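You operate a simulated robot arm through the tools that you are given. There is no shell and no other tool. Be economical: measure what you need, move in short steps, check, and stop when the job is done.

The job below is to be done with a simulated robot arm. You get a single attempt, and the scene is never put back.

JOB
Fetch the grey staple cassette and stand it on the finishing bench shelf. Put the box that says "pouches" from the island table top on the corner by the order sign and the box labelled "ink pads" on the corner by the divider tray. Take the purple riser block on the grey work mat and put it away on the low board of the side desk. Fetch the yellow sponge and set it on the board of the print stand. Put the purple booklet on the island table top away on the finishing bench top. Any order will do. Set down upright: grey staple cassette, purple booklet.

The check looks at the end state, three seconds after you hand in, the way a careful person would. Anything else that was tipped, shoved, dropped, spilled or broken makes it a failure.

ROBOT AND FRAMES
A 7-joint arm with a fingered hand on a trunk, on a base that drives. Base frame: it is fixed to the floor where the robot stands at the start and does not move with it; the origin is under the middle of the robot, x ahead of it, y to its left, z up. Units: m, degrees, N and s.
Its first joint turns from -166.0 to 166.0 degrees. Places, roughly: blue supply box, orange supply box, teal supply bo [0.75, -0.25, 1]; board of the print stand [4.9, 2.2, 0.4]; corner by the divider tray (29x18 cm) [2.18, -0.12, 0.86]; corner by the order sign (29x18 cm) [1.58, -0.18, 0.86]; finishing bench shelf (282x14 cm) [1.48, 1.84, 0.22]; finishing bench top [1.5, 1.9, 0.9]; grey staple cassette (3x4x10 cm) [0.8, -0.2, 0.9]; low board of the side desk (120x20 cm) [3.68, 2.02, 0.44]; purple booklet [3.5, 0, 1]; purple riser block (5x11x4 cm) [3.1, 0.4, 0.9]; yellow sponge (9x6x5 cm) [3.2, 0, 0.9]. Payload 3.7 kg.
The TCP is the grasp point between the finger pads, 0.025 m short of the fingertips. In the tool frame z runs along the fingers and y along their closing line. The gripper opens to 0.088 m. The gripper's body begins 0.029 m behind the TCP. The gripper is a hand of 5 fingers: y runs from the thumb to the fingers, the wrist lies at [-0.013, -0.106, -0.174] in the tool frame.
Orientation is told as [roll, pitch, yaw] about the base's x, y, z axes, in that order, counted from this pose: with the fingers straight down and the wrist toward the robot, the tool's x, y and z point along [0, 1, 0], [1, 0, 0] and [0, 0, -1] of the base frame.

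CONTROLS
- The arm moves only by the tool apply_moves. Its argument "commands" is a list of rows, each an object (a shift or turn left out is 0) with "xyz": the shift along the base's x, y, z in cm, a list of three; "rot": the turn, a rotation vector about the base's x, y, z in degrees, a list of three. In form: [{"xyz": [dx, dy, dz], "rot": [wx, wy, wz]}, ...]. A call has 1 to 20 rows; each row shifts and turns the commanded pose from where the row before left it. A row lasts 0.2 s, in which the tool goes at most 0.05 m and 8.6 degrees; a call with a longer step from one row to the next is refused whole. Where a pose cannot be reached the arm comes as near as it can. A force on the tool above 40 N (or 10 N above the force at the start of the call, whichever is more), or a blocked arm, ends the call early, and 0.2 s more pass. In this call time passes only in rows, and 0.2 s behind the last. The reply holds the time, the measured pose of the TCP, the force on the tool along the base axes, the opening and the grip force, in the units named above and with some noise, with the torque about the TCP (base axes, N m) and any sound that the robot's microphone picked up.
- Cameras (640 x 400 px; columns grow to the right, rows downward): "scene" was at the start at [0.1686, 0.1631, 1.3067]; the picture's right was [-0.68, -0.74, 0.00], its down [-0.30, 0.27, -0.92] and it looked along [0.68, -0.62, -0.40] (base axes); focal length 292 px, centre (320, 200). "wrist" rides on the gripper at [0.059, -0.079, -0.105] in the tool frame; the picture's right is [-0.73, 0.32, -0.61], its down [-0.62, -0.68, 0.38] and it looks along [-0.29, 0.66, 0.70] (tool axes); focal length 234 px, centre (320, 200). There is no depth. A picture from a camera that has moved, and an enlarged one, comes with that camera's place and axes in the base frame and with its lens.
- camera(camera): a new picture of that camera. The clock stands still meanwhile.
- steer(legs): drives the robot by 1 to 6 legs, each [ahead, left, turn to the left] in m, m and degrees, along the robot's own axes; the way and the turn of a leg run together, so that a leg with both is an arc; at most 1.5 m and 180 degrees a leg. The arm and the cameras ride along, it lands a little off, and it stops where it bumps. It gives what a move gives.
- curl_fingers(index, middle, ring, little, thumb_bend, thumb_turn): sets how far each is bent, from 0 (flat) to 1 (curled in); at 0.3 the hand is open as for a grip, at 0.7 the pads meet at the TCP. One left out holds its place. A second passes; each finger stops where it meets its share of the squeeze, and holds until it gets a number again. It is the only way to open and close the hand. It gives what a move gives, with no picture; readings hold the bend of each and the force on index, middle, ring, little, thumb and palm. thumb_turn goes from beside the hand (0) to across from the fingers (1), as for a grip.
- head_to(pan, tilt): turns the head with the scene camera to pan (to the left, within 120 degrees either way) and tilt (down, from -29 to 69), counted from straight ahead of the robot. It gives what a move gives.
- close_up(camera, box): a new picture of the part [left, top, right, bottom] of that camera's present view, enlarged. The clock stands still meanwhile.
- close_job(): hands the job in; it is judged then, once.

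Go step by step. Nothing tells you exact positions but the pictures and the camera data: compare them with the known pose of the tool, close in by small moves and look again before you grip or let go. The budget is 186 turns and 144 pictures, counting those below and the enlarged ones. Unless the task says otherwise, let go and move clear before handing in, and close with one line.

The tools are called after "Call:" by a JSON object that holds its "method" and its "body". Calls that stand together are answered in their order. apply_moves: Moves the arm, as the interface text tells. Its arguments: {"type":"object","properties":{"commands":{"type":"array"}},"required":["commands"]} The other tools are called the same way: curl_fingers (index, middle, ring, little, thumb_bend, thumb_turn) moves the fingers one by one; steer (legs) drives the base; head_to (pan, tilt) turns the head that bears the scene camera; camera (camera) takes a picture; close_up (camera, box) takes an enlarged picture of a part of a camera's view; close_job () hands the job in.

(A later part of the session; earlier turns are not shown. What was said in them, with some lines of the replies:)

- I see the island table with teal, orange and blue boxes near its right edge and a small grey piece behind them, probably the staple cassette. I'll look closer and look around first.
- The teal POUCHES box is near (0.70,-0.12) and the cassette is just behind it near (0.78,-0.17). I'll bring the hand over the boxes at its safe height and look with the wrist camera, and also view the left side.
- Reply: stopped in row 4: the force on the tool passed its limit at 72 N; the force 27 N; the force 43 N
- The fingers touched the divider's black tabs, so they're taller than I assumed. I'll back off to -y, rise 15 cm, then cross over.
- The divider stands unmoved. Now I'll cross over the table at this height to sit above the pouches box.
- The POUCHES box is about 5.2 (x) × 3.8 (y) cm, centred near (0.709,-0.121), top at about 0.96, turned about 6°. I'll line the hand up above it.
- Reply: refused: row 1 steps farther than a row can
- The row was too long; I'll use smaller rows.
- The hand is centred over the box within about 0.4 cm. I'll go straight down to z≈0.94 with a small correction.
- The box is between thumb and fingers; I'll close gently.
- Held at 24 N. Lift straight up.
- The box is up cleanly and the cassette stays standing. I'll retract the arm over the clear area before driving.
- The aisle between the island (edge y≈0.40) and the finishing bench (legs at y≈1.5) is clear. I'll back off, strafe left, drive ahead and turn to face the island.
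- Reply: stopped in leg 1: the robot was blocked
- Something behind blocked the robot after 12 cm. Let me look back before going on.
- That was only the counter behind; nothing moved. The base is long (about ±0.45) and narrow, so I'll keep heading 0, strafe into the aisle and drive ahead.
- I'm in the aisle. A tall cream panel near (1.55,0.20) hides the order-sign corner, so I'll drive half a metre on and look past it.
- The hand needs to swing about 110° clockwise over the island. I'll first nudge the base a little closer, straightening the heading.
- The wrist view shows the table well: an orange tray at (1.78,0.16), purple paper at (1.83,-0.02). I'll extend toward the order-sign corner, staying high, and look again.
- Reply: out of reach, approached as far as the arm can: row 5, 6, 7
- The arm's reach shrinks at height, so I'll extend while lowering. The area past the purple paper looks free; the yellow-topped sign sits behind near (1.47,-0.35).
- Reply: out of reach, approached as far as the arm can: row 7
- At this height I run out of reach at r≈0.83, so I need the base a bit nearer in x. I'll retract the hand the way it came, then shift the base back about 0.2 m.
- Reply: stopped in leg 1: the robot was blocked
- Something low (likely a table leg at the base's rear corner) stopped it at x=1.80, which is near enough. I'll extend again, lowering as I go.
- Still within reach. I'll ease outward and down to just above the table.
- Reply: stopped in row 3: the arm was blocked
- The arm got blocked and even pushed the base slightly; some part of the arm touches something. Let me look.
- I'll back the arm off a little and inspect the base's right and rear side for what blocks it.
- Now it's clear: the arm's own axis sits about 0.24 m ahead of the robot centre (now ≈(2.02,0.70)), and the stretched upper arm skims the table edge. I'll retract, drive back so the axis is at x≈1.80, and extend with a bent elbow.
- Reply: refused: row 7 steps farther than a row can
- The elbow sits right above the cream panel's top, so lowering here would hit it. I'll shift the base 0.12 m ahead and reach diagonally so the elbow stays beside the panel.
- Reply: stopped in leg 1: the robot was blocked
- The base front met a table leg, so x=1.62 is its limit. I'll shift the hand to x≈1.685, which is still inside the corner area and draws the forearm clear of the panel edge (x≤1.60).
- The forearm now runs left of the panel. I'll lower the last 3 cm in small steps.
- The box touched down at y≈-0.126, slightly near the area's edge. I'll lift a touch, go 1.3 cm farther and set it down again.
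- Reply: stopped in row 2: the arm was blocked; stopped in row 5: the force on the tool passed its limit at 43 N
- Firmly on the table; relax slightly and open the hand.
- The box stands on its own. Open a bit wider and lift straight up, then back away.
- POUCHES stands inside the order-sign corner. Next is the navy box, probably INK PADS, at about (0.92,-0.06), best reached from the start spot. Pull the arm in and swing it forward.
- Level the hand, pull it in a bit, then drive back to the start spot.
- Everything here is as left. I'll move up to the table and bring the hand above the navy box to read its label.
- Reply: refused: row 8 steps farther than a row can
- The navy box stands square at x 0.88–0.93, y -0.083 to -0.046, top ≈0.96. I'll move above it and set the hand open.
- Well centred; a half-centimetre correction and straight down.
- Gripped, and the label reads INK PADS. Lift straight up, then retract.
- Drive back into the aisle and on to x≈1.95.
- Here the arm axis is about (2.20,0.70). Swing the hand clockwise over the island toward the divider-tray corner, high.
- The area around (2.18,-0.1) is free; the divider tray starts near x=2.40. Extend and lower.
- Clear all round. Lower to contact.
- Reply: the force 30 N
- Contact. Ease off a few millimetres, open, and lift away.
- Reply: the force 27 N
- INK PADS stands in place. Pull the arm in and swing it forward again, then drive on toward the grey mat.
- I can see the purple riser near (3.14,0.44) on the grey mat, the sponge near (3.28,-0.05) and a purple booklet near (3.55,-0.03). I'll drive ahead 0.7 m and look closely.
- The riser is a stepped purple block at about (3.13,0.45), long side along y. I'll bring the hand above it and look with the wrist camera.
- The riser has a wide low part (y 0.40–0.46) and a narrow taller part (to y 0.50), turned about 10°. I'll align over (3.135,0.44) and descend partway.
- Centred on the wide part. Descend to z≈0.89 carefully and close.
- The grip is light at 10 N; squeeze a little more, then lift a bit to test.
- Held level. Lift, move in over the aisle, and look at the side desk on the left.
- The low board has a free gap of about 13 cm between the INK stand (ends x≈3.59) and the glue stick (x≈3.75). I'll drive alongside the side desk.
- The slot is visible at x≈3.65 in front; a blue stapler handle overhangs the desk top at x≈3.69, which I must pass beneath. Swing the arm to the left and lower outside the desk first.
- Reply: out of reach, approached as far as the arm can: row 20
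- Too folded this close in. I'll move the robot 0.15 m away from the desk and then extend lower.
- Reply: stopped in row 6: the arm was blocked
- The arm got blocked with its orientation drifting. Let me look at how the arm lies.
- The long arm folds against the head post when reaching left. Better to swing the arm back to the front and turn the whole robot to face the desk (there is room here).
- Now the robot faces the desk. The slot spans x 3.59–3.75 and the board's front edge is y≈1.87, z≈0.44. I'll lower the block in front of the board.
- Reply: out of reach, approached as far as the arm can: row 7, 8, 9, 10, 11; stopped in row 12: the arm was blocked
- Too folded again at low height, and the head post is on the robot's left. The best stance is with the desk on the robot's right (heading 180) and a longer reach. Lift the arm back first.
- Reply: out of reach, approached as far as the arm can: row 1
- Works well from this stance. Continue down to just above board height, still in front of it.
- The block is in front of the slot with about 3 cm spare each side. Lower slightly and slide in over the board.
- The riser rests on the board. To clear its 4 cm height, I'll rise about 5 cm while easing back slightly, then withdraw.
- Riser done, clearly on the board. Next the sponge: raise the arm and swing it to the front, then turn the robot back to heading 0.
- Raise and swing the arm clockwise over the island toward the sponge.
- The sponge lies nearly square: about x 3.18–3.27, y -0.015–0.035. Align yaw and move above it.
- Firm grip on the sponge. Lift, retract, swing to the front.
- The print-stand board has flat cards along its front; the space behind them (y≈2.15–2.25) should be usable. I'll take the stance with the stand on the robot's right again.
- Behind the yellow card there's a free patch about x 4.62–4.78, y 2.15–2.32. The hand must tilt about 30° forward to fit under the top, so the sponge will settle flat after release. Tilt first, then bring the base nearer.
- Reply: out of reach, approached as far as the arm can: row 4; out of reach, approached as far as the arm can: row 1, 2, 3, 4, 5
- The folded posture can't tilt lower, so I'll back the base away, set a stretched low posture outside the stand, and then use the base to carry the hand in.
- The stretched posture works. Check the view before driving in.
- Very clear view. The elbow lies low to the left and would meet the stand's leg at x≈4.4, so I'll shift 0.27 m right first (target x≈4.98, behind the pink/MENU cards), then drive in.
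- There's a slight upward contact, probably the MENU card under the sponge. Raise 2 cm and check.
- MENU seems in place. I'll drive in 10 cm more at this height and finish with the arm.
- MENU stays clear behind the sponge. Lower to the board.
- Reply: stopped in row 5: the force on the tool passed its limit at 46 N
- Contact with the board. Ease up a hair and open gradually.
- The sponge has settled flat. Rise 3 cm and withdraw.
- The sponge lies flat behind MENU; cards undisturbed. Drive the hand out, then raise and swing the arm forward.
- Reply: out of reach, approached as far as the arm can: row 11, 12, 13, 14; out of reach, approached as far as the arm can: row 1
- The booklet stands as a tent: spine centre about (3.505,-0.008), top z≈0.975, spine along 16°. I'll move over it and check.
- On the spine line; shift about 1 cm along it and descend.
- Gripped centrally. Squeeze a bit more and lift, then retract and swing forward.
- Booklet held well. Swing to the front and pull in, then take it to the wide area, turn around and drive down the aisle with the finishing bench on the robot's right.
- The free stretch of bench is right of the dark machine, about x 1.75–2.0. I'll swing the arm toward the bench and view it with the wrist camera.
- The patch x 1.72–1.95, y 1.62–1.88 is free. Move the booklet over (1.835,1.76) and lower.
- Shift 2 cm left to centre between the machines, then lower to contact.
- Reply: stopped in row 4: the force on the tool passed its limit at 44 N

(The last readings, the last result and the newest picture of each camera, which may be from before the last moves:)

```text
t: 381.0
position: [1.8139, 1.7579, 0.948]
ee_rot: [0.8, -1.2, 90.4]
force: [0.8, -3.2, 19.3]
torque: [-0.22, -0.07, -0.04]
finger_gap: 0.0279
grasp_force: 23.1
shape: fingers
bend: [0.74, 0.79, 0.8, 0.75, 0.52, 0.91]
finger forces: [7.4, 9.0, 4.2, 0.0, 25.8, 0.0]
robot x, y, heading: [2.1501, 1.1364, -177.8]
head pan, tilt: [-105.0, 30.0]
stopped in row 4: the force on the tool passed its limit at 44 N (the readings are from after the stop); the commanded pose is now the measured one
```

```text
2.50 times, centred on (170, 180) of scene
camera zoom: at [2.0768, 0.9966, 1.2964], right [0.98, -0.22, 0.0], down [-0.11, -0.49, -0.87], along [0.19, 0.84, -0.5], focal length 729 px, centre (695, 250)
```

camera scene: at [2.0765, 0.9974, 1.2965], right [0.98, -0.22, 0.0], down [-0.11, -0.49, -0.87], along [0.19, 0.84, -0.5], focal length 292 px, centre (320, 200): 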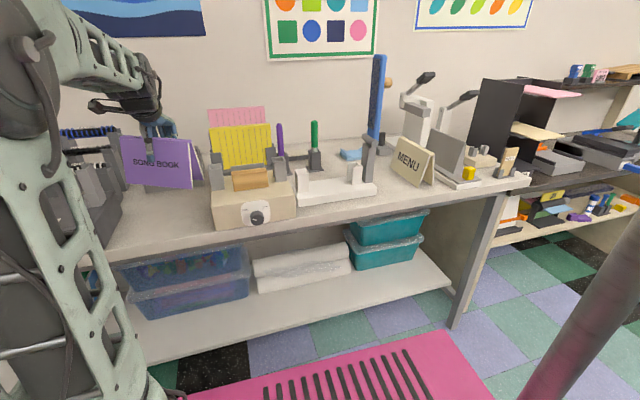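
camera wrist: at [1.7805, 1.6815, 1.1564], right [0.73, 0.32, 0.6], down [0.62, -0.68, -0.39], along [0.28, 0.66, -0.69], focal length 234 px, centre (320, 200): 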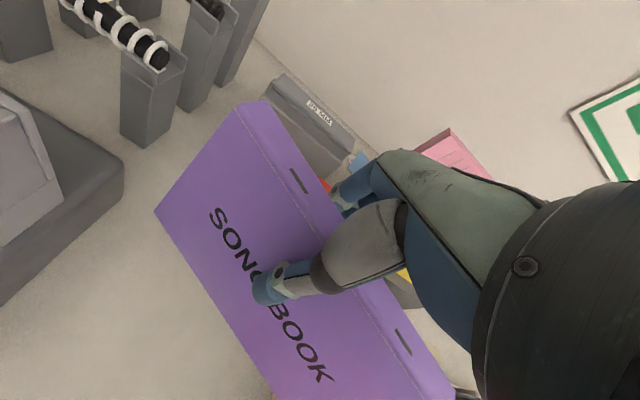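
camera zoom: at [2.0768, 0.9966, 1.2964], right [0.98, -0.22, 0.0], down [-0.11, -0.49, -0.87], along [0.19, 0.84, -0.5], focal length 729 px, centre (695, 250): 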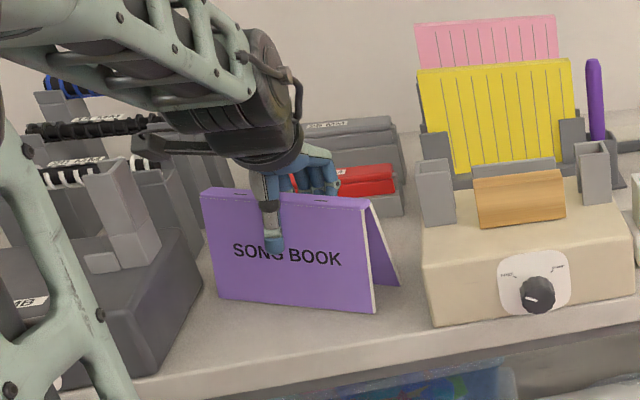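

It stands on the bench between the machines. Ease up, open, and lift away.

Call:
{"method": "apply_moves", "body": {"commands": [{"xyz": [0, 0, 0.3]}]}}

Call:
{"method": "curl_fingers", "body": {"index": 0.45, "middle": 0.45, "ring": 0.45, "little": 0.45, "thumb_bend": 0.4}}

Call:
{"method": "curl_fingers", "body": {"index": 0.3, "middle": 0.3, "ring": 0.3, "little": 0.3, "thumb_bend": 0.3}}

Call:
{"method": "apply_moves", "body": {"commands": [{"xyz": [0, 0, 1]}, {"xyz": [0, 0, 2]}, {"xyz": [0, 0, 3]}, {"xyz": [0, 0, 4]}, {"xyz": [0, -1, 4]}, {"xyz": [0, -2, 4]}, {"xyz": [0, -3, 3]}]}}

Call:
{"method": "close_up", "body": {"camera": "scene", "box": [60, 100, 260, 260]}}

```text
t: 381.4
position: [1.814, 1.7576, 0.9474]
ee_rot: [0.6, -0.8, 90.4]
force: [-2.5, 0.9, 8.3]
torque: [0.01, -0.09, -0.01]
finger_gap: 0.0276
grasp_force: 21.8
shape: fingers
bend: [0.73, 0.79, 0.79, 0.75, 0.52, 0.91]
finger forces: [7.3, 9.1, 4.5, 0.0, 22.0, 0.1]
robot x, y, heading: [2.147, 1.1379, -178.0]
head pan, tilt: [-105.0, 30.0]
```

```text
t: 382.4
position: [1.8151, 1.7576, 0.9476]
ee_rot: [0.7, -0.8, 90.4]
force: [0.4, -0.2, -0.2]
torque: [0.01, 0.01, 0.02]
finger_gap: 0.0577
grasp_force: 0.0
shape: fingers
bend: [0.45, 0.45, 0.45, 0.45, 0.4, 0.97]
finger forces: [0.0, 0.0, 0.0, 0.0, 0.1, 0.0]
robot x, y, heading: [2.1454, 1.1367, -177.7]
head pan, tilt: [-105.0, 30.0]
```

```text
t: 383.4
position: [1.8151, 1.7566, 0.9478]
ee_rot: [0.8, -0.9, 90.5]
force: [0.3, 0.8, -0.1]
torque: [-0.02, 0.03, 0.0]
finger_gap: 0.0845
grasp_force: 0.1
shape: fingers
bend: [0.3, 0.3, 0.3, 0.3, 0.3, 0.97]
finger forces: [0.0, 0.0, 0.1, 0.1, 0.0, 0.1]
robot x, y, heading: [2.1511, 1.137, -177.6]
head pan, tilt: [-105.0, 30.0]
```

```text
t: 385.0
position: [1.8129, 1.6956, 1.1595]
ee_rot: [0.6, -0.9, 90.4]
force: [-0.5, 1.0, 0.1]
torque: [-0.02, 0.01, -0.02]
finger_gap: 0.0842
grasp_force: 0.0
shape: fingers
bend: [0.3, 0.3, 0.3, 0.3, 0.3, 0.97]
finger forces: [0.0, 0.1, 0.0, 0.1, 0.0, 0.1]
robot x, y, heading: [2.1502, 1.1399, -178.2]
head pan, tilt: [-105.0, 30.0]
```

```text
2.50 times, centred on (160, 180) of scene
camera zoom: at [2.0763, 0.9975, 1.2965], right [0.98, -0.22, 0.0], down [-0.11, -0.49, -0.87], along [0.19, 0.84, -0.5], focal length 729 px, centre (720, 250)
```

zoom: 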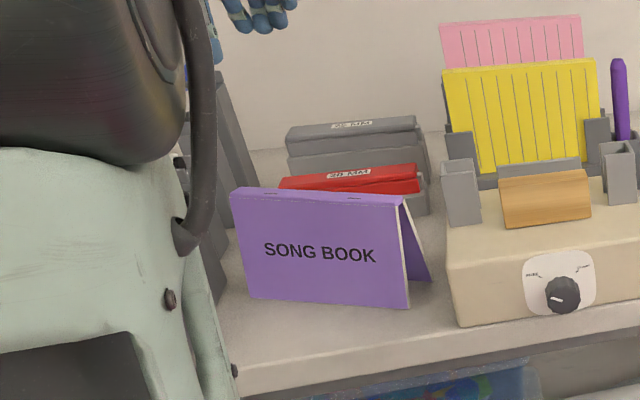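

The booklet stands upright on the bench. Last item: the cassette. Swing the arm to the front, drive to the open corner, turn, and return to the start spot.

Call:
{"method": "apply_moves", "body": {"commands": [{"xyz": [-2.1, -2.7, 0.6], "rot": [0, 0, 6]}, {"xyz": [-2.1, -2.7, 0.6], "rot": [0, 0, 6]}, {"xyz": [-2.1, -2.7, 0.6], "rot": [0, 0, 6]}, {"xyz": [-2.1, -2.7, 0.6], "rot": [0, 0, 6]}, {"xyz": [-2.1, -2.7, 0.6], "rot": [0, 0, 6]}, {"xyz": [-1.4, -3.1, 0.6], "rot": [0, 0, 6]}, {"xyz": [-1.4, -3.1, 0.6], "rot": [0, 0, 6]}, {"xyz": [-1.4, -3.1, 0.6], "rot": [0, 0, 6]}, {"xyz": [-1.4, -3.1, 0.6], "rot": [0, 0, 6]}, {"xyz": [-1.4, -3.1, 0.6], "rot": [0, 0, 6]}, {"xyz": [0.2, -2.4, 0.6], "rot": [0, 0, 6]}, {"xyz": [0.2, -2.4, 0.6], "rot": [0, 0, 6]}, {"xyz": [0.2, -2.4, 0.6], "rot": [0, 0, 6]}, {"xyz": [0.2, -2.4, 0.6], "rot": [0, 0, 6]}, {"xyz": [0.2, -2.4, 0.6], "rot": [0, 0, 6]}]}}

Call:
{"method": "steer", "body": {"legs": [[0, 0.1, -2], [1.0, 0, 0], [1.0, 0, 0]]}}

```text
t: 388.2
position: [1.6469, 1.2882, 1.2475]
ee_rot: [0.6, -0.8, -179.5]
force: [-0.4, 0.3, 0.2]
torque: [0.01, -0.01, -0.01]
finger_gap: 0.0844
grasp_force: 0.1
shape: fingers
bend: [0.3, 0.3, 0.3, 0.3, 0.3, 0.97]
finger forces: [0.0, 0.0, 0.1, 0.1, 0.0, 0.1]
robot x, y, heading: [2.1512, 1.1372, -177.6]
head pan, tilt: [-105.0, 30.0]
```

```text
t: 398.8
position: [-0.3106, 1.2074, 1.2474]
ee_rot: [0.8, -0.9, 177.3]
force: [1.1, -0.6, 0.1]
torque: [0.02, 0.01, 0.0]
finger_gap: 0.0845
grasp_force: 0.0
shape: fingers
bend: [0.3, 0.3, 0.3, 0.3, 0.3, 0.97]
finger forces: [0.1, 0.1, 0.0, 0.0, 0.1, 0.0]
robot x, y, heading: [0.1802, 1.0332, 179.3]
head pan, tilt: [-105.0, 30.0]
```

Call:
{"method": "steer", "body": {"legs": [[0, 0.1, 0], [0, 0, 180], [-0.26, 0, 0], [0, -0.93, 0]]}}

```text
t: 413.4
position: [0.4973, -0.134, 1.2473]
ee_rot: [0.7, -1.0, 2.6]
force: [0.4, -0.1, -0.3]
torque: [-0.01, 0.0, 0.03]
finger_gap: 0.0845
grasp_force: 0.1
shape: fingers
bend: [0.3, 0.3, 0.3, 0.3, 0.3, 0.97]
finger forces: [0.0, 0.0, 0.0, 0.1, 0.1, 0.0]
robot x, y, heading: [-0.0076, -0.0018, 4.4]
head pan, tilt: [-105.0, 30.0]
```

Call:
{"method": "apply_moves", "body": {"commands": [{"xyz": [4.3, -0.6, -1]}, {"xyz": [4.3, -0.6, -1]}, {"xyz": [4.3, -0.6, -1]}, {"xyz": [4.3, -0.6, -2]}, {"xyz": [3, -0.6, -3]}]}}

Call:
{"method": "close_up", "body": {"camera": "wrist", "box": [160, 100, 480, 400]}}

```text
t: 414.6
position: [0.7015, -0.1657, 1.1716]
ee_rot: [0.8, -1.0, 2.5]
force: [-0.2, 0.3, 0.5]
torque: [0.02, -0.03, 0.01]
finger_gap: 0.0842
grasp_force: 0.1
shape: fingers
bend: [0.3, 0.3, 0.3, 0.3, 0.3, 0.97]
finger forces: [0.0, 0.1, 0.0, 0.0, 0.0, 0.0]
robot x, y, heading: [-0.0065, 0.0001, 4.2]
head pan, tilt: [-105.0, 30.0]
```

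```text
1.33 times, centred on (320, 250) of wrist
camera zoom: at [0.6178, -0.1118, 1.2767], right [0.35, -0.72, 0.6], down [-0.65, -0.65, -0.4], along [0.68, -0.25, -0.69], focal length 312 px, centre (320, 133)
```

zoom: 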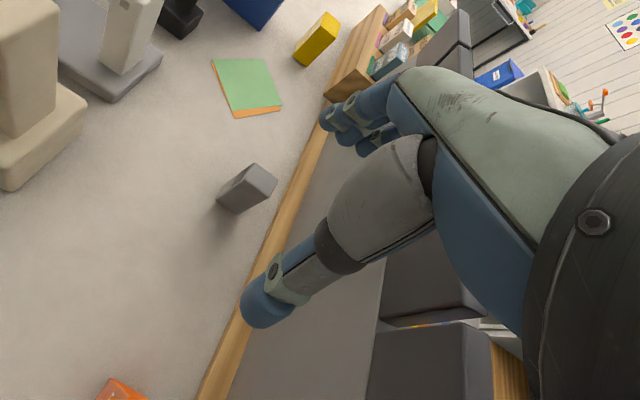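

Cassette top centred near (0.805,-0.19), about 3.5×3 cm, square to the axes. Move above it.

Call:
{"method": "apply_moves", "body": {"commands": [{"xyz": [3.5, -0.8, -3], "rot": [0, 0, -1.2]}, {"xyz": [3.5, -0.8, -3], "rot": [0, 0, -1.2]}, {"xyz": [3.4, -0.7, -3]}, {"xyz": [0, 0, -4]}]}}

Call:
{"method": "close_up", "body": {"camera": "wrist", "box": [160, 100, 480, 400]}}

```text
t: 415.6
position: [0.8069, -0.1872, 1.0383]
ee_rot: [0.8, -1.0, 0.2]
force: [0.4, 0.5, -0.5]
torque: [-0.03, 0.02, -0.03]
finger_gap: 0.0847
grasp_force: 0.1
shape: fingers
bend: [0.3, 0.3, 0.3, 0.3, 0.3, 0.97]
finger forces: [0.0, 0.0, 0.0, 0.0, 0.1, 0.0]
robot x, y, heading: [-0.0069, -0.0034, 4.4]
head pan, tilt: [-105.0, 30.0]
```

```text
1.33 times, centred on (320, 250) of wrist
camera zoom: at [0.7258, -0.13, 1.1453], right [0.31, -0.73, 0.6], down [-0.67, -0.62, -0.4], along [0.67, -0.28, -0.69], focal length 312 px, centre (320, 133)
```

zoom: 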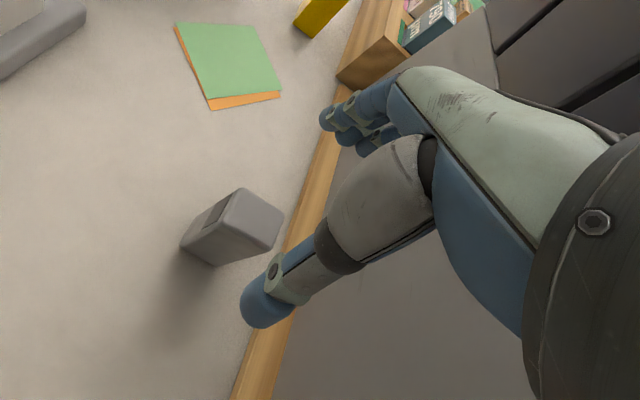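

Nearly centred; shift 0.4 cm in y, descend and grip.

Call:
{"method": "apply_moves", "body": {"commands": [{"xyz": [0, -0.4, -3.5]}, {"xyz": [0, 0, -3.5]}, {"xyz": [0, 0, -3]}]}}

Call:
{"method": "curl_fingers", "body": {"index": 0.65, "middle": 0.65, "ring": 0.6, "little": 0.6, "thumb_bend": 0.65}}

Call:
{"method": "close_up", "body": {"camera": "wrist", "box": [160, 100, 480, 400]}}

```text
t: 416.4
position: [0.8046, -0.1902, 0.9386]
ee_rot: [0.6, -0.8, 0.2]
force: [0.1, 0.1, 0.9]
torque: [-0.02, 0.0, 0.02]
finger_gap: 0.0848
grasp_force: 0.2
shape: fingers
bend: [0.3, 0.3, 0.3, 0.3, 0.3, 0.97]
finger forces: [0.0, 0.0, 0.0, 0.0, 0.1, 0.0]
robot x, y, heading: [-0.0058, -0.0011, 4.4]
head pan, tilt: [-105.0, 30.0]
```

```text
t: 417.4
position: [0.8054, -0.19, 0.9401]
ee_rot: [0.6, -0.9, 0.3]
force: [-0.8, 0.2, 0.2]
torque: [0.0, 0.01, -0.02]
finger_gap: 0.0241
grasp_force: 6.4
shape: fingers
bend: [0.59, 0.61, 0.6, 0.6, 0.58, 0.97]
finger forces: [3.2, 2.8, 0.1, 0.0, 5.9, 0.0]
robot x, y, heading: [-0.0056, -0.0007, 4.4]
head pan, tilt: [-105.0, 30.0]
```

```text
1.33 times, centred on (320, 250) of wrist
camera zoom: at [0.7248, -0.1339, 1.0445], right [0.32, -0.73, 0.6], down [-0.67, -0.62, -0.4], along [0.67, -0.28, -0.69], focal length 312 px, centre (320, 133)
```

zoom: 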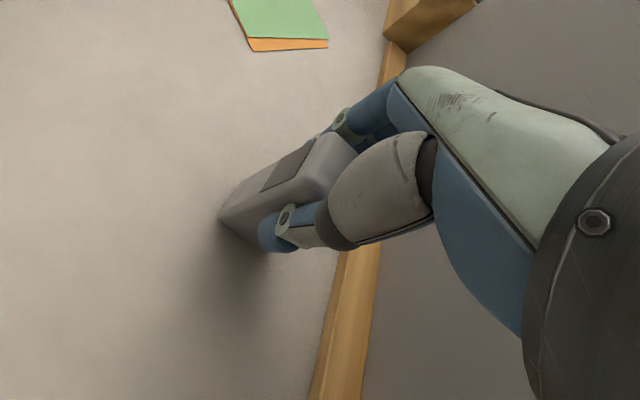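

Squeeze firmer with index, middle and thumb, then lift and retract.

Call:
{"method": "curl_fingers", "body": {"index": 0.78, "middle": 0.78, "thumb_bend": 0.78}}

Call:
{"method": "apply_moves", "body": {"commands": [{"xyz": [0, 0, 2]}, {"xyz": [0, 0.5, 4]}, {"xyz": [0, 0.5, 4]}, {"xyz": [0, 0.5, 4]}, {"xyz": [0, 0.5, 4]}, {"xyz": [0, 0.5, 4]}, {"xyz": [0, 0.5, 4]}, {"xyz": [-3, 0.5, 3]}, {"xyz": [-4, 0.5, 2]}, {"xyz": [-4.5, 0.5, 0]}, {"xyz": [-4.5, 0.5, 0]}, {"xyz": [-4.5, 0.5, 0]}, {"xyz": [-4.5, 0.5, 0]}, {"xyz": [-4.5, 0.5, 0]}]}}

Call:
{"method": "close_up", "body": {"camera": "wrist", "box": [160, 100, 480, 400]}}

```text
t: 418.4
position: [0.8056, -0.1914, 0.939]
ee_rot: [0.7, -0.9, 0.3]
force: [1.1, 0.6, 0.4]
torque: [0.01, -0.02, 0.04]
finger_gap: 0.0229
grasp_force: 12.9
shape: fingers
bend: [0.61, 0.65, 0.6, 0.6, 0.58, 0.95]
finger forces: [6.9, 6.2, 0.1, 0.0, 13.1, 0.0]
robot x, y, heading: [-0.0071, -0.0046, 4.5]
head pan, tilt: [-105.0, 30.0]
```

```text
t: 421.4
position: [0.5099, -0.1256, 1.245]
ee_rot: [0.8, -0.7, 0.2]
force: [0.0, 0.2, 0.2]
torque: [-0.01, -0.04, 0.02]
finger_gap: 0.023
grasp_force: 12.6
shape: fingers
bend: [0.61, 0.65, 0.6, 0.6, 0.58, 0.95]
finger forces: [6.6, 6.3, 0.0, 0.0, 12.7, 0.0]
robot x, y, heading: [-0.0079, -0.002, 4.4]
head pan, tilt: [-105.0, 30.0]
```

```text
1.33 times, centred on (320, 250) of wrist
camera zoom: at [0.4298, -0.0685, 1.3512], right [0.32, -0.73, 0.6], down [-0.67, -0.62, -0.4], along [0.67, -0.28, -0.69], focal length 312 px, centre (320, 133)
```

zoom: 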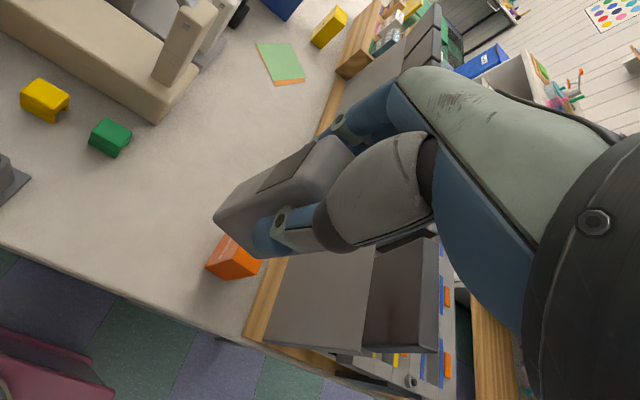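

Cassette secured. Drive back through the aisle, turn around in the corner, and reverse along the aisle to x≈2.4 with the bench on the robot's right.

Call:
{"method": "steer", "body": {"legs": [[-0.08, 0, -4.4], [0, 0.93, 0], [0.24, 0, 0], [0, 0, 180], [-1.1, 0, 0], [-1.15, 0, 0]]}}

```text
t: 443.1
position: [1.177, 0.9883, 1.249]
ee_rot: [0.7, -1.2, 167.9]
force: [-0.3, -0.7, -1.1]
torque: [0.0, 0.03, -0.02]
finger_gap: 0.0219
grasp_force: 12.7
shape: fingers
bend: [0.62, 0.66, 0.6, 0.6, 0.58, 0.95]
finger forces: [6.2, 6.0, 0.0, 0.0, 12.2, 0.0]
robot x, y, heading: [1.653, 0.7642, 172.3]
head pan, tilt: [-105.0, 30.0]
stopped in leg 6: the robot was blocked; the commanded pose is now the measured one
```

It nudged the island leg because of a heading error. Sidestep toward the bench, straighten and continue.

Call:
{"method": "steer", "body": {"legs": [[0.05, -0.25, 0], [0, 0, 7.7], [-0.8, 0, 0]]}}

Call:
{"method": "head_to", "body": {"pan": -95, "tilt": 40}}

Call:
{"method": "camera", "body": {"camera": "scene"}}

```text
t: 449.4
position: [1.9118, 1.1815, 1.2475]
ee_rot: [0.7, -1.3, 174.9]
force: [-0.1, 0.0, -1.3]
torque: [0.01, -0.03, 0.02]
finger_gap: 0.0222
grasp_force: 11.5
shape: fingers
bend: [0.62, 0.66, 0.6, 0.6, 0.58, 0.95]
finger forces: [6.3, 5.9, 0.0, 0.0, 12.0, 0.1]
robot x, y, heading: [2.4096, 1.0145, 179.0]
head pan, tilt: [-105.0, 30.0]
```

```text
t: 450.1
position: [1.9112, 1.1825, 1.2478]
ee_rot: [0.7, -1.3, 174.9]
force: [0.0, 0.2, -1.1]
torque: [0.0, -0.02, 0.02]
finger_gap: 0.0219
grasp_force: 11.9
shape: fingers
bend: [0.62, 0.66, 0.6, 0.6, 0.58, 0.95]
finger forces: [6.2, 6.0, 0.0, 0.0, 12.1, 0.0]
robot x, y, heading: [2.4131, 1.0111, 178.9]
head pan, tilt: [-95.0, 40.0]
```

```text
11 pictures are left
camera scene: at [2.3192, 0.8747, 1.2812], right [0.99, -0.1, 0.0], down [-0.07, -0.64, -0.77], along [0.08, 0.76, -0.64], focal length 292 px, centre (320, 200)
```

scene: 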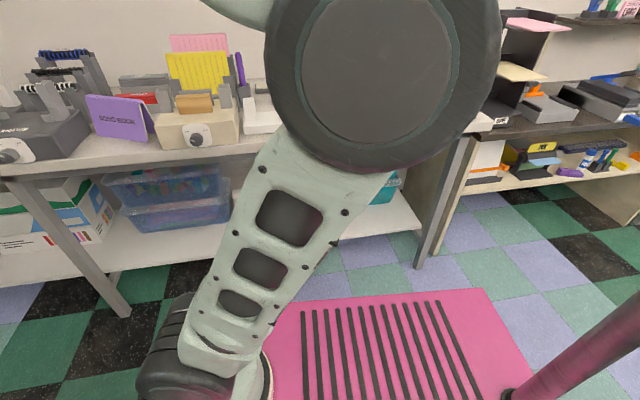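

The strip in front of the bins is clear (y≈1.79–2.0 at x≈2.17). Step away from the bench, swing the arm to it, and lower outside the bench edge.

Call:
{"method": "steer", "body": {"legs": [[0, 0.18, 1]]}}

Call:
{"method": "apply_moves", "body": {"commands": [{"xyz": [0.64, 2.54, 0], "rot": [0, 0, -5.67]}, {"xyz": [0.64, 2.54, 0], "rot": [0, 0, -5.67]}, {"xyz": [0.64, 2.54, 0], "rot": [0, 0, -5.67]}, {"xyz": [0.64, 2.54, 0], "rot": [0, 0, -5.67]}, {"xyz": [0.64, 2.54, 0], "rot": [0, 0, -5.67]}, {"xyz": [1.9, 2.26, 0], "rot": [0, 0, -5.67]}, {"xyz": [1.9, 2.26, 0], "rot": [0, 0, -5.67]}, {"xyz": [1.9, 2.26, 0], "rot": [0, 0, -5.67]}, {"xyz": [1.9, 2.26, 0], "rot": [0, 0, -5.67]}, {"xyz": [1.9, 2.26, 0], "rot": [0, 0, -5.67]}, {"xyz": [2.66, 1.68, 0], "rot": [0, 0, -5.67]}, {"xyz": [2.66, 1.68, 0], "rot": [0, 0, -5.67]}, {"xyz": [2.66, 1.68, 0], "rot": [0, 0, -5.67]}, {"xyz": [2.66, 1.68, 0], "rot": [0, 0, -5.67]}, {"xyz": [2.66, 1.68, 0], "rot": [0, 0, -5.67]}]}}

Call:
{"method": "apply_moves", "body": {"commands": [{"xyz": [0, 3.5, -3]}, {"xyz": [0, 3.5, -3]}, {"xyz": [0, 3.5, -3]}, {"xyz": [0, 3.5, -3]}, {"xyz": [0, 3.5, -3]}, {"xyz": [0, 0.3, -4.5]}, {"xyz": [0, 0.3, -4.5]}, {"xyz": [0, 0.3, -4.5]}, {"xyz": [0, 0.3, -4.5]}, {"xyz": [0, 0.3, -4.5]}, {"xyz": [0, 0.3, -4.5]}, {"xyz": [0, 0.3, -4.5]}, {"xyz": [0, 0.3, -4.5]}]}}

```text
t: 451.6
position: [1.9078, 0.993, 1.2487]
ee_rot: [0.7, -1.3, 175.9]
force: [0.5, -0.2, 0.1]
torque: [0.02, 0.0, 0.02]
finger_gap: 0.0221
grasp_force: 11.9
shape: fingers
bend: [0.62, 0.66, 0.6, 0.6, 0.58, 0.95]
finger forces: [6.1, 5.8, 0.0, 0.1, 12.1, 0.0]
robot x, y, heading: [2.4134, 0.8325, -179.7]
head pan, tilt: [-95.0, 40.0]
```

```text
t: 454.8
position: [2.1686, 1.3159, 1.25]
ee_rot: [0.6, -1.3, 90.8]
force: [0.5, 0.2, -0.5]
torque: [-0.01, -0.01, 0.0]
finger_gap: 0.0219
grasp_force: 11.9
shape: fingers
bend: [0.62, 0.66, 0.6, 0.6, 0.58, 0.95]
finger forces: [6.0, 5.9, 0.0, 0.0, 11.6, 0.1]
robot x, y, heading: [2.412, 0.8354, -179.6]
head pan, tilt: [-95.0, 40.0]
```

```text
t: 457.6
position: [2.1663, 1.5154, 0.7381]
ee_rot: [0.6, -1.4, 91.0]
force: [0.1, -0.4, -1.2]
torque: [-0.04, 0.01, 0.03]
finger_gap: 0.0215
grasp_force: 11.4
shape: fingers
bend: [0.62, 0.66, 0.6, 0.6, 0.58, 0.95]
finger forces: [6.0, 5.6, 0.0, 0.0, 11.7, 0.0]
robot x, y, heading: [2.4101, 0.8268, -179.6]
head pan, tilt: [-95.0, 40.0]
```

Call:
{"method": "apply_moves", "body": {"commands": [{"xyz": [0, 0.3, -4.3]}, {"xyz": [0, 0.3, -4.3]}, {"xyz": [0, 0.3, -4.3]}, {"xyz": [0, 0.3, -4.3]}, {"xyz": [0, 0.2, -4.3]}, {"xyz": [0, 0.2, -4.3]}, {"xyz": [0, 0.2, -4.3]}, {"xyz": [0, 0.2, -4.3]}, {"xyz": [0, 0, -4.3]}]}}

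Call:
{"method": "camera", "body": {"camera": "wrist"}}

```text
t: 459.6
position: [2.1679, 1.5352, 0.3513]
ee_rot: [0.5, -1.4, 91.0]
force: [0.0, -0.9, -0.6]
torque: [0.02, 0.01, -0.02]
finger_gap: 0.0214
grasp_force: 11.5
shape: fingers
bend: [0.62, 0.66, 0.6, 0.6, 0.58, 0.95]
finger forces: [5.9, 5.6, 0.0, 0.1, 11.7, 0.1]
robot x, y, heading: [2.4103, 0.8339, -179.8]
head pan, tilt: [-95.0, 40.0]
```

```text
10 pictures are left
camera wrist: at [2.1111, 1.4541, 0.4555], right [0.73, 0.32, 0.61], down [0.63, -0.66, -0.41], along [0.27, 0.68, -0.68], focal length 234 px, centre (320, 200)
```

wrist: 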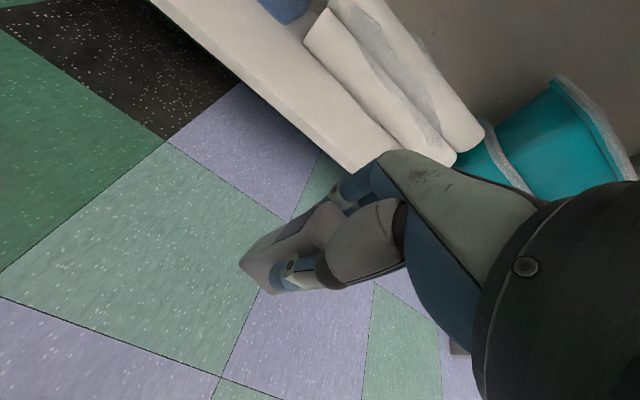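

Good posture at z≈0.35. Drive in 0.25 m, then check.

Call:
{"method": "steer", "body": {"legs": [[0, -0.25, 0]]}}

Call:
{"method": "apply_moves", "body": {"commands": [{"xyz": [0, 3, 0]}, {"xyz": [0, 3, 0]}, {"xyz": [0, 3, 0]}]}}

Call:
{"method": "camera", "body": {"camera": "wrist"}}

```text
t: 461.4
position: [2.1628, 1.7231, 0.3393]
ee_rot: [0.4, 1.0, 91.0]
force: [-0.4, -0.6, 0.1]
torque: [-0.01, 0.04, 0.01]
finger_gap: 0.0216
grasp_force: 11.9
shape: fingers
bend: [0.62, 0.66, 0.6, 0.6, 0.58, 0.95]
finger forces: [6.1, 5.7, 0.0, 0.0, 11.7, 0.1]
robot x, y, heading: [2.4112, 1.0491, -178.8]
head pan, tilt: [-95.0, 40.0]
stopped in leg 1: the robot was blocked; the commanded pose is now the measured one
```

```text
t: 462.4
position: [2.1687, 1.7775, 0.3205]
ee_rot: [0.4, 3.3, 90.5]
force: [-0.4, 0.4, -0.6]
torque: [0.04, 0.01, -0.02]
finger_gap: 0.0216
grasp_force: 11.4
shape: fingers
bend: [0.62, 0.66, 0.6, 0.6, 0.58, 0.95]
finger forces: [6.1, 5.8, 0.1, 0.0, 11.9, 0.0]
robot x, y, heading: [2.4094, 1.031, -178.6]
head pan, tilt: [-95.0, 40.0]
stopped in row 3: the arm was blocked; the commanded pose is now the measured one
```

```text
9 pictures are left
camera wrist: at [2.1115, 1.7052, 0.4315], right [0.73, 0.36, 0.58], down [0.63, -0.7, -0.35], along [0.28, 0.62, -0.73], focal length 234 px, centre (320, 200)
```

wrist: 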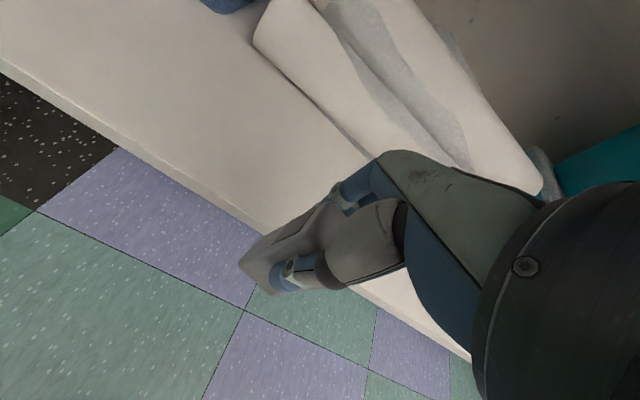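

The bent elbow meets the bench front. I'll back off, straighten the arm (lower elbow), then drive in.

Call:
{"method": "steer", "body": {"legs": [[0, 0.16, 0]]}}

Call:
{"method": "apply_moves", "body": {"commands": [{"xyz": [0, 1.5, 1], "rot": [1.5, 0, 0]}, {"xyz": [0, 2.5, 1], "rot": [1.8, 0, 0]}, {"xyz": [0, 3, 0]}, {"xyz": [0, 3, 0]}, {"xyz": [0, 3, 0]}, {"xyz": [0, 3, 0]}]}}

```text
t: 463.8
position: [2.1755, 1.6287, 0.3266]
ee_rot: [0.3, 2.8, 90.2]
force: [0.9, 0.5, 0.1]
torque: [0.0, 0.0, 0.01]
finger_gap: 0.0212
grasp_force: 12.4
shape: fingers
bend: [0.62, 0.66, 0.6, 0.6, 0.58, 0.95]
finger forces: [6.1, 5.8, 0.0, 0.0, 11.9, 0.1]
robot x, y, heading: [2.4134, 0.878, -178.6]
head pan, tilt: [-95.0, 40.0]
```

```text
t: 465.2
position: [2.176, 1.7885, 0.3453]
ee_rot: [0.5, -0.5, 90.2]
force: [-0.6, -0.3, -0.8]
torque: [0.0, 0.0, 0.04]
finger_gap: 0.0216
grasp_force: 11.5
shape: fingers
bend: [0.62, 0.66, 0.6, 0.6, 0.58, 0.95]
finger forces: [6.1, 5.7, 0.1, 0.0, 11.6, 0.0]
robot x, y, heading: [2.4105, 0.8769, -178.9]
head pan, tilt: [-95.0, 40.0]
```

Call:
{"method": "steer", "body": {"legs": [[0, -0.125, 0]]}}

Call:
{"method": "camera", "body": {"camera": "wrist"}}

```text
t: 466.4
position: [2.1721, 1.9155, 0.3438]
ee_rot: [0.4, -0.5, 90.4]
force: [-0.6, -0.6, 0.0]
torque: [0.02, -0.03, -0.04]
finger_gap: 0.0215
grasp_force: 12.0
shape: fingers
bend: [0.62, 0.66, 0.6, 0.6, 0.58, 0.95]
finger forces: [5.9, 5.8, 0.0, 0.0, 11.8, 0.0]
robot x, y, heading: [2.4097, 1.0091, -179.0]
head pan, tilt: [-95.0, 40.0]
```

```text
8 pictures are left
camera wrist: at [2.1151, 1.8359, 0.4499], right [0.73, 0.32, 0.61], down [0.62, -0.67, -0.39], along [0.28, 0.67, -0.69], focal length 234 px, centre (320, 200)
```

wrist: 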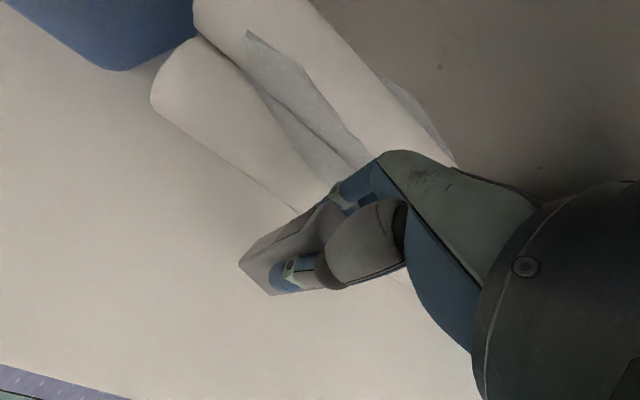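

The cassette is over the clear strip, towels about 8 cm behind. Lower to contact.

Call:
{"method": "apply_moves", "body": {"commands": [{"xyz": [0, 0, -1.5]}, {"xyz": [0, 0, -1]}, {"xyz": [0, 0, -0.7]}, {"xyz": [0, 0, -0.5]}, {"xyz": [0, 0, -0.4]}]}}

```text
t: 467.6
position: [2.1727, 1.9166, 0.3022]
ee_rot: [0.4, -0.6, 90.3]
force: [-0.4, -0.6, -0.3]
torque: [0.0, -0.04, 0.01]
finger_gap: 0.0216
grasp_force: 12.1
shape: fingers
bend: [0.62, 0.66, 0.6, 0.6, 0.58, 0.95]
finger forces: [6.0, 5.7, 0.1, 0.0, 11.7, 0.0]
robot x, y, heading: [2.4063, 1.0085, -178.8]
head pan, tilt: [-95.0, 40.0]
```

Call:
{"method": "apply_moves", "body": {"commands": [{"xyz": [0, 0, -0.4]}, {"xyz": [0, 0, -0.4]}, {"xyz": [0, 0, -0.4]}, {"xyz": [0, 0, -0.4]}, {"xyz": [0, 0, -0.4]}]}}

Call:
{"method": "camera", "body": {"camera": "wrist"}}

```text
t: 468.9
position: [2.1722, 1.9165, 0.2846]
ee_rot: [0.4, -0.7, 90.2]
force: [-0.9, -0.1, 15.7]
torque: [0.07, -0.03, 0.01]
finger_gap: 0.0215
grasp_force: 14.5
shape: fingers
bend: [0.71, 0.66, 0.6, 0.6, 0.59, 0.95]
finger forces: [6.6, 7.5, 0.0, 0.0, 14.3, 0.0]
robot x, y, heading: [2.4054, 1.0044, -178.6]
head pan, tilt: [-95.0, 40.0]
```

```text
7 pictures are left
camera wrist: at [2.1146, 1.8355, 0.3894], right [0.73, 0.32, 0.61], down [0.62, -0.67, -0.39], along [0.28, 0.67, -0.69], focal length 234 px, centre (320, 200)
```

wrist: 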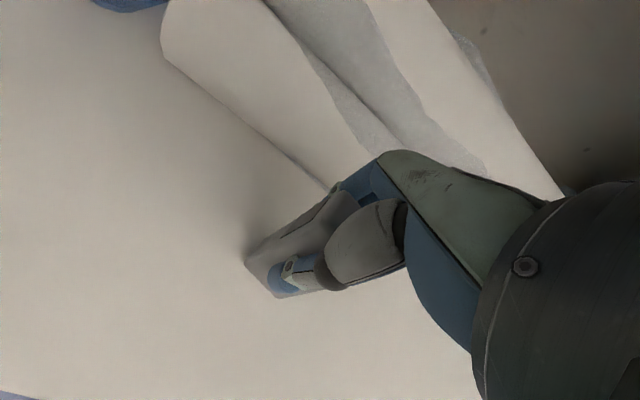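

Firm contact, upright. Ease up slightly and open.

Call:
{"method": "apply_moves", "body": {"commands": [{"xyz": [0, 0, 0.3]}]}}

Call:
{"method": "curl_fingers", "body": {"index": 0.5, "middle": 0.5, "ring": 0.5, "little": 0.5, "thumb_bend": 0.45}}

Call:
{"method": "curl_fingers", "body": {"index": 0.32, "middle": 0.32, "ring": 0.32, "little": 0.32, "thumb_bend": 0.3}}

Call:
{"method": "camera", "body": {"camera": "wrist"}}

```text
t: 469.2
position: [2.1734, 1.9157, 0.2852]
ee_rot: [0.4, -0.4, 90.3]
force: [0.3, -0.1, 3.0]
torque: [0.12, -0.01, 0.01]
finger_gap: 0.0217
grasp_force: 12.2
shape: fingers
bend: [0.62, 0.67, 0.6, 0.6, 0.59, 0.95]
finger forces: [6.2, 6.4, 0.0, 0.1, 11.6, 0.1]
robot x, y, heading: [2.4091, 1.0003, -178.8]
head pan, tilt: [-95.0, 40.0]
```

```text
t: 470.2
position: [2.173, 1.9174, 0.2871]
ee_rot: [0.3, -0.6, 90.2]
force: [0.3, 0.5, 0.2]
torque: [-0.02, -0.02, -0.01]
finger_gap: 0.0466
grasp_force: 0.1
shape: fingers
bend: [0.5, 0.5, 0.5, 0.5, 0.45, 0.97]
finger forces: [0.0, 0.1, 0.0, 0.0, 0.0, 0.1]
robot x, y, heading: [2.4099, 1.0055, -178.8]
head pan, tilt: [-95.0, 40.0]
```

```text
t: 471.2
position: [2.1716, 1.9167, 0.286]
ee_rot: [0.3, -0.6, 90.2]
force: [-0.4, 0.1, 0.3]
torque: [0.02, -0.02, 0.01]
finger_gap: 0.0824
grasp_force: 0.0
shape: fingers
bend: [0.32, 0.32, 0.32, 0.32, 0.3, 0.97]
finger forces: [0.0, 0.0, 0.1, 0.0, 0.1, 0.0]
robot x, y, heading: [2.4086, 1.0044, -178.6]
head pan, tilt: [-95.0, 40.0]
```

```text
6 pictures are left
camera wrist: at [2.1149, 1.8364, 0.3922], right [0.73, 0.32, 0.61], down [0.62, -0.67, -0.39], along [0.28, 0.67, -0.69], focal length 234 px, centre (320, 200)
```

wrist: 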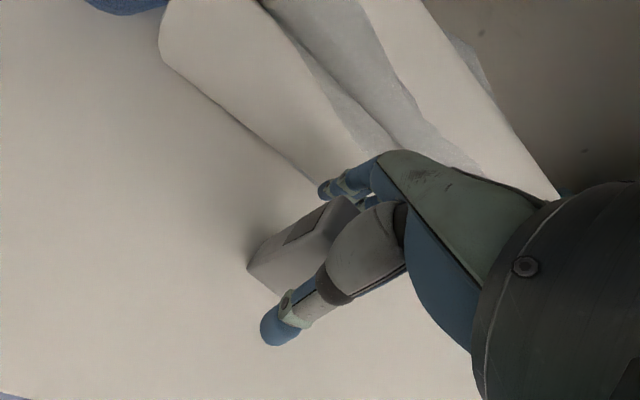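

The cassette stands free. Rise straight up 9 cm in small steps.

Call:
{"method": "apply_moves", "body": {"commands": [{"xyz": [0, 0, 1]}, {"xyz": [0, 0, 1]}, {"xyz": [0, 0, 1.2]}, {"xyz": [0, 0, 1.2]}, {"xyz": [0, 0, 1.2]}, {"xyz": [0, 0, 1.2]}, {"xyz": [0, 0, 1.2]}, {"xyz": [0, 0, 1.2]}]}}

Call:
{"method": "camera", "body": {"camera": "wrist"}}

```text
t: 473.1
position: [2.1725, 1.9101, 0.3665]
ee_rot: [0.4, 0.3, 90.3]
force: [0.2, -0.2, -1.1]
torque: [-0.03, 0.02, 0.0]
finger_gap: 0.0824
grasp_force: 0.1
shape: fingers
bend: [0.32, 0.32, 0.32, 0.32, 0.3, 0.97]
finger forces: [0.0, 0.1, 0.0, 0.0, 0.1, 0.1]
robot x, y, heading: [2.4119, 1.0067, -178.7]
head pan, tilt: [-95.0, 40.0]
```

```text
5 pictures are left
camera wrist: at [2.1153, 1.831, 0.4733], right [0.73, 0.33, 0.6], down [0.62, -0.68, -0.38], along [0.28, 0.65, -0.7], focal length 234 px, centre (320, 200)
```

wrist: 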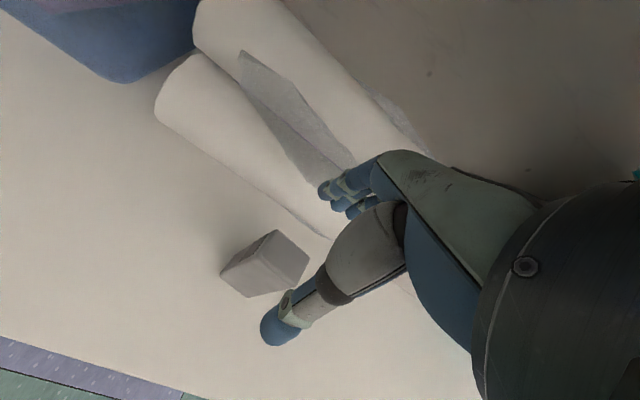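

Cassette stands upright on the shelf. Withdraw by driving away, then raise the arm clear.

Call:
{"method": "steer", "body": {"legs": [[0, 0.2, 0]]}}

Call:
{"method": "apply_moves", "body": {"commands": [{"xyz": [0, -3.5, 3]}, {"xyz": [0, -3.5, 3]}, {"xyz": [0, -3.5, 3]}, {"xyz": [0, -3.5, 3]}, {"xyz": [0, -3.5, 3]}, {"xyz": [0, -0.5, 4.5]}, {"xyz": [0, -0.5, 4.5]}, {"xyz": [0, -0.5, 4.5]}, {"xyz": [0, -0.5, 4.5]}, {"xyz": [0, -0.5, 4.5]}, {"xyz": [0, -1, 4.5]}, {"xyz": [0, -1, 4.5]}, {"xyz": [0, -1, 4.5]}, {"xyz": [0, -1, 4.5]}, {"xyz": [0, -1, 4.5]}]}}

Call:
{"method": "camera", "body": {"camera": "wrist"}}

Call:
{"method": "camera", "body": {"camera": "scene"}}

```text
t: 474.8
position: [2.1767, 1.7191, 0.3783]
ee_rot: [0.5, -0.6, 90.4]
force: [0.9, 0.3, 0.2]
torque: [0.0, 0.02, 0.0]
finger_gap: 0.0823
grasp_force: 0.1
shape: fingers
bend: [0.32, 0.32, 0.32, 0.32, 0.3, 0.97]
finger forces: [0.1, 0.0, 0.1, 0.0, 0.1, 0.0]
robot x, y, heading: [2.4119, 0.8104, -178.7]
head pan, tilt: [-95.0, 40.0]
stopped in leg 1: the robot was blocked; the commanded pose is now the measured one
```

```text
t: 478.0
position: [2.1751, 1.4699, 0.978]
ee_rot: [0.3, -0.6, 90.3]
force: [0.1, 1.1, -1.1]
torque: [0.04, 0.01, 0.02]
finger_gap: 0.0824
grasp_force: 0.2
shape: fingers
bend: [0.32, 0.32, 0.32, 0.32, 0.3, 0.97]
finger forces: [0.1, 0.0, 0.1, 0.0, 0.0, 0.0]
robot x, y, heading: [2.4128, 0.8067, -178.9]
head pan, tilt: [-95.0, 40.0]
```

```text
4 pictures are left
camera wrist: at [2.1182, 1.3902, 1.0836], right [0.73, 0.32, 0.61], down [0.62, -0.67, -0.39], along [0.28, 0.67, -0.69], focal length 234 px, centre (320, 200)
```

wrist: 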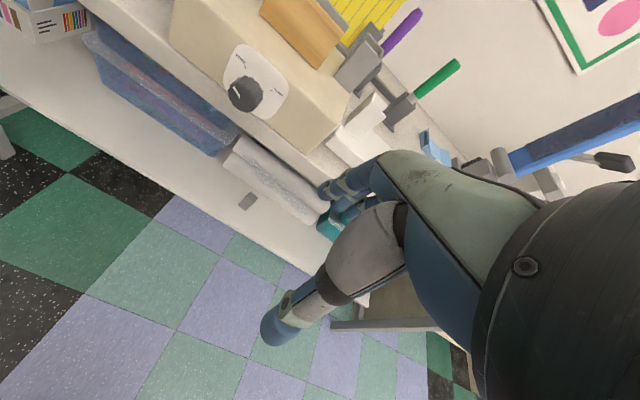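

```text
3 pictures are left
camera scene: at [2.3238, 0.6667, 1.2812], right [1.0, -0.06, 0.0], down [-0.04, -0.64, -0.77], along [0.05, 0.76, -0.64], focal length 292 px, centre (320, 200)
```

scene: 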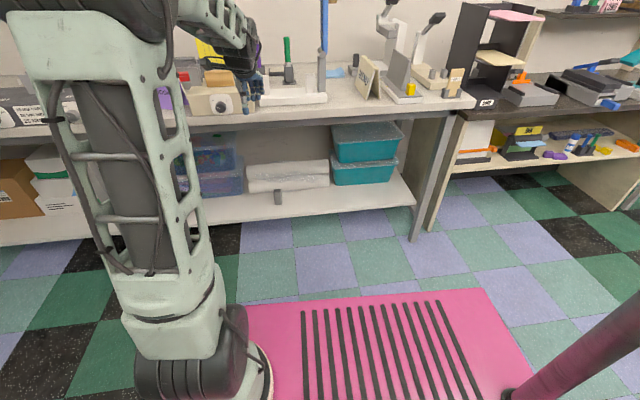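

The cassette stands on the shelf and the riser shows on its board. One last check of the island.

Call:
{"method": "head_to", "body": {"pan": 70, "tilt": 25}}

Call:
{"method": "camera", "body": {"camera": "scene"}}

```text
t: 480.5
position: [2.1751, 1.4711, 0.9779]
ee_rot: [0.4, -0.5, 90.3]
force: [-0.1, 0.4, 0.5]
torque: [0.0, 0.01, 0.01]
finger_gap: 0.0825
grasp_force: 0.1
shape: fingers
bend: [0.32, 0.32, 0.32, 0.32, 0.3, 0.97]
finger forces: [0.1, 0.0, 0.0, 0.1, 0.0, 0.0]
robot x, y, heading: [2.4107, 0.811, -178.8]
head pan, tilt: [70.0, 25.0]
```

```text
2 pictures are left
camera scene: at [2.2887, 0.4946, 1.3045], right [-0.95, 0.32, 0.0], down [0.14, 0.4, -0.91], along [-0.29, -0.86, -0.42], focal length 292 px, centre (320, 200)
```

scene: 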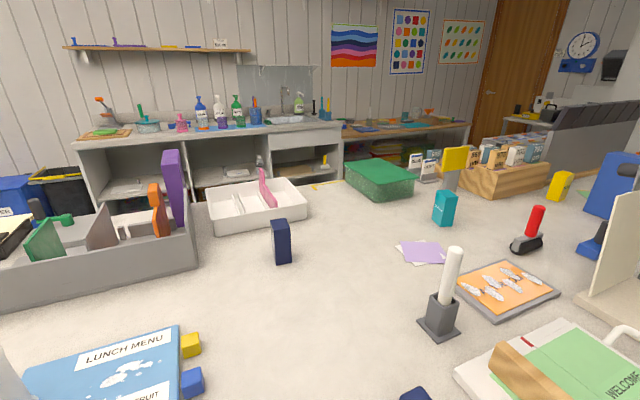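

Everything is in place and standing: POUCHES, INK PADS, riser, sponge, booklet and cassette. The hand is clear, so I'm handing in.

Call:
{"method": "close_job", "body": {}}

```text
The job is handed in.
```

All six items are at their places and the job is handed in; the cassette and the booklet are standing upright.
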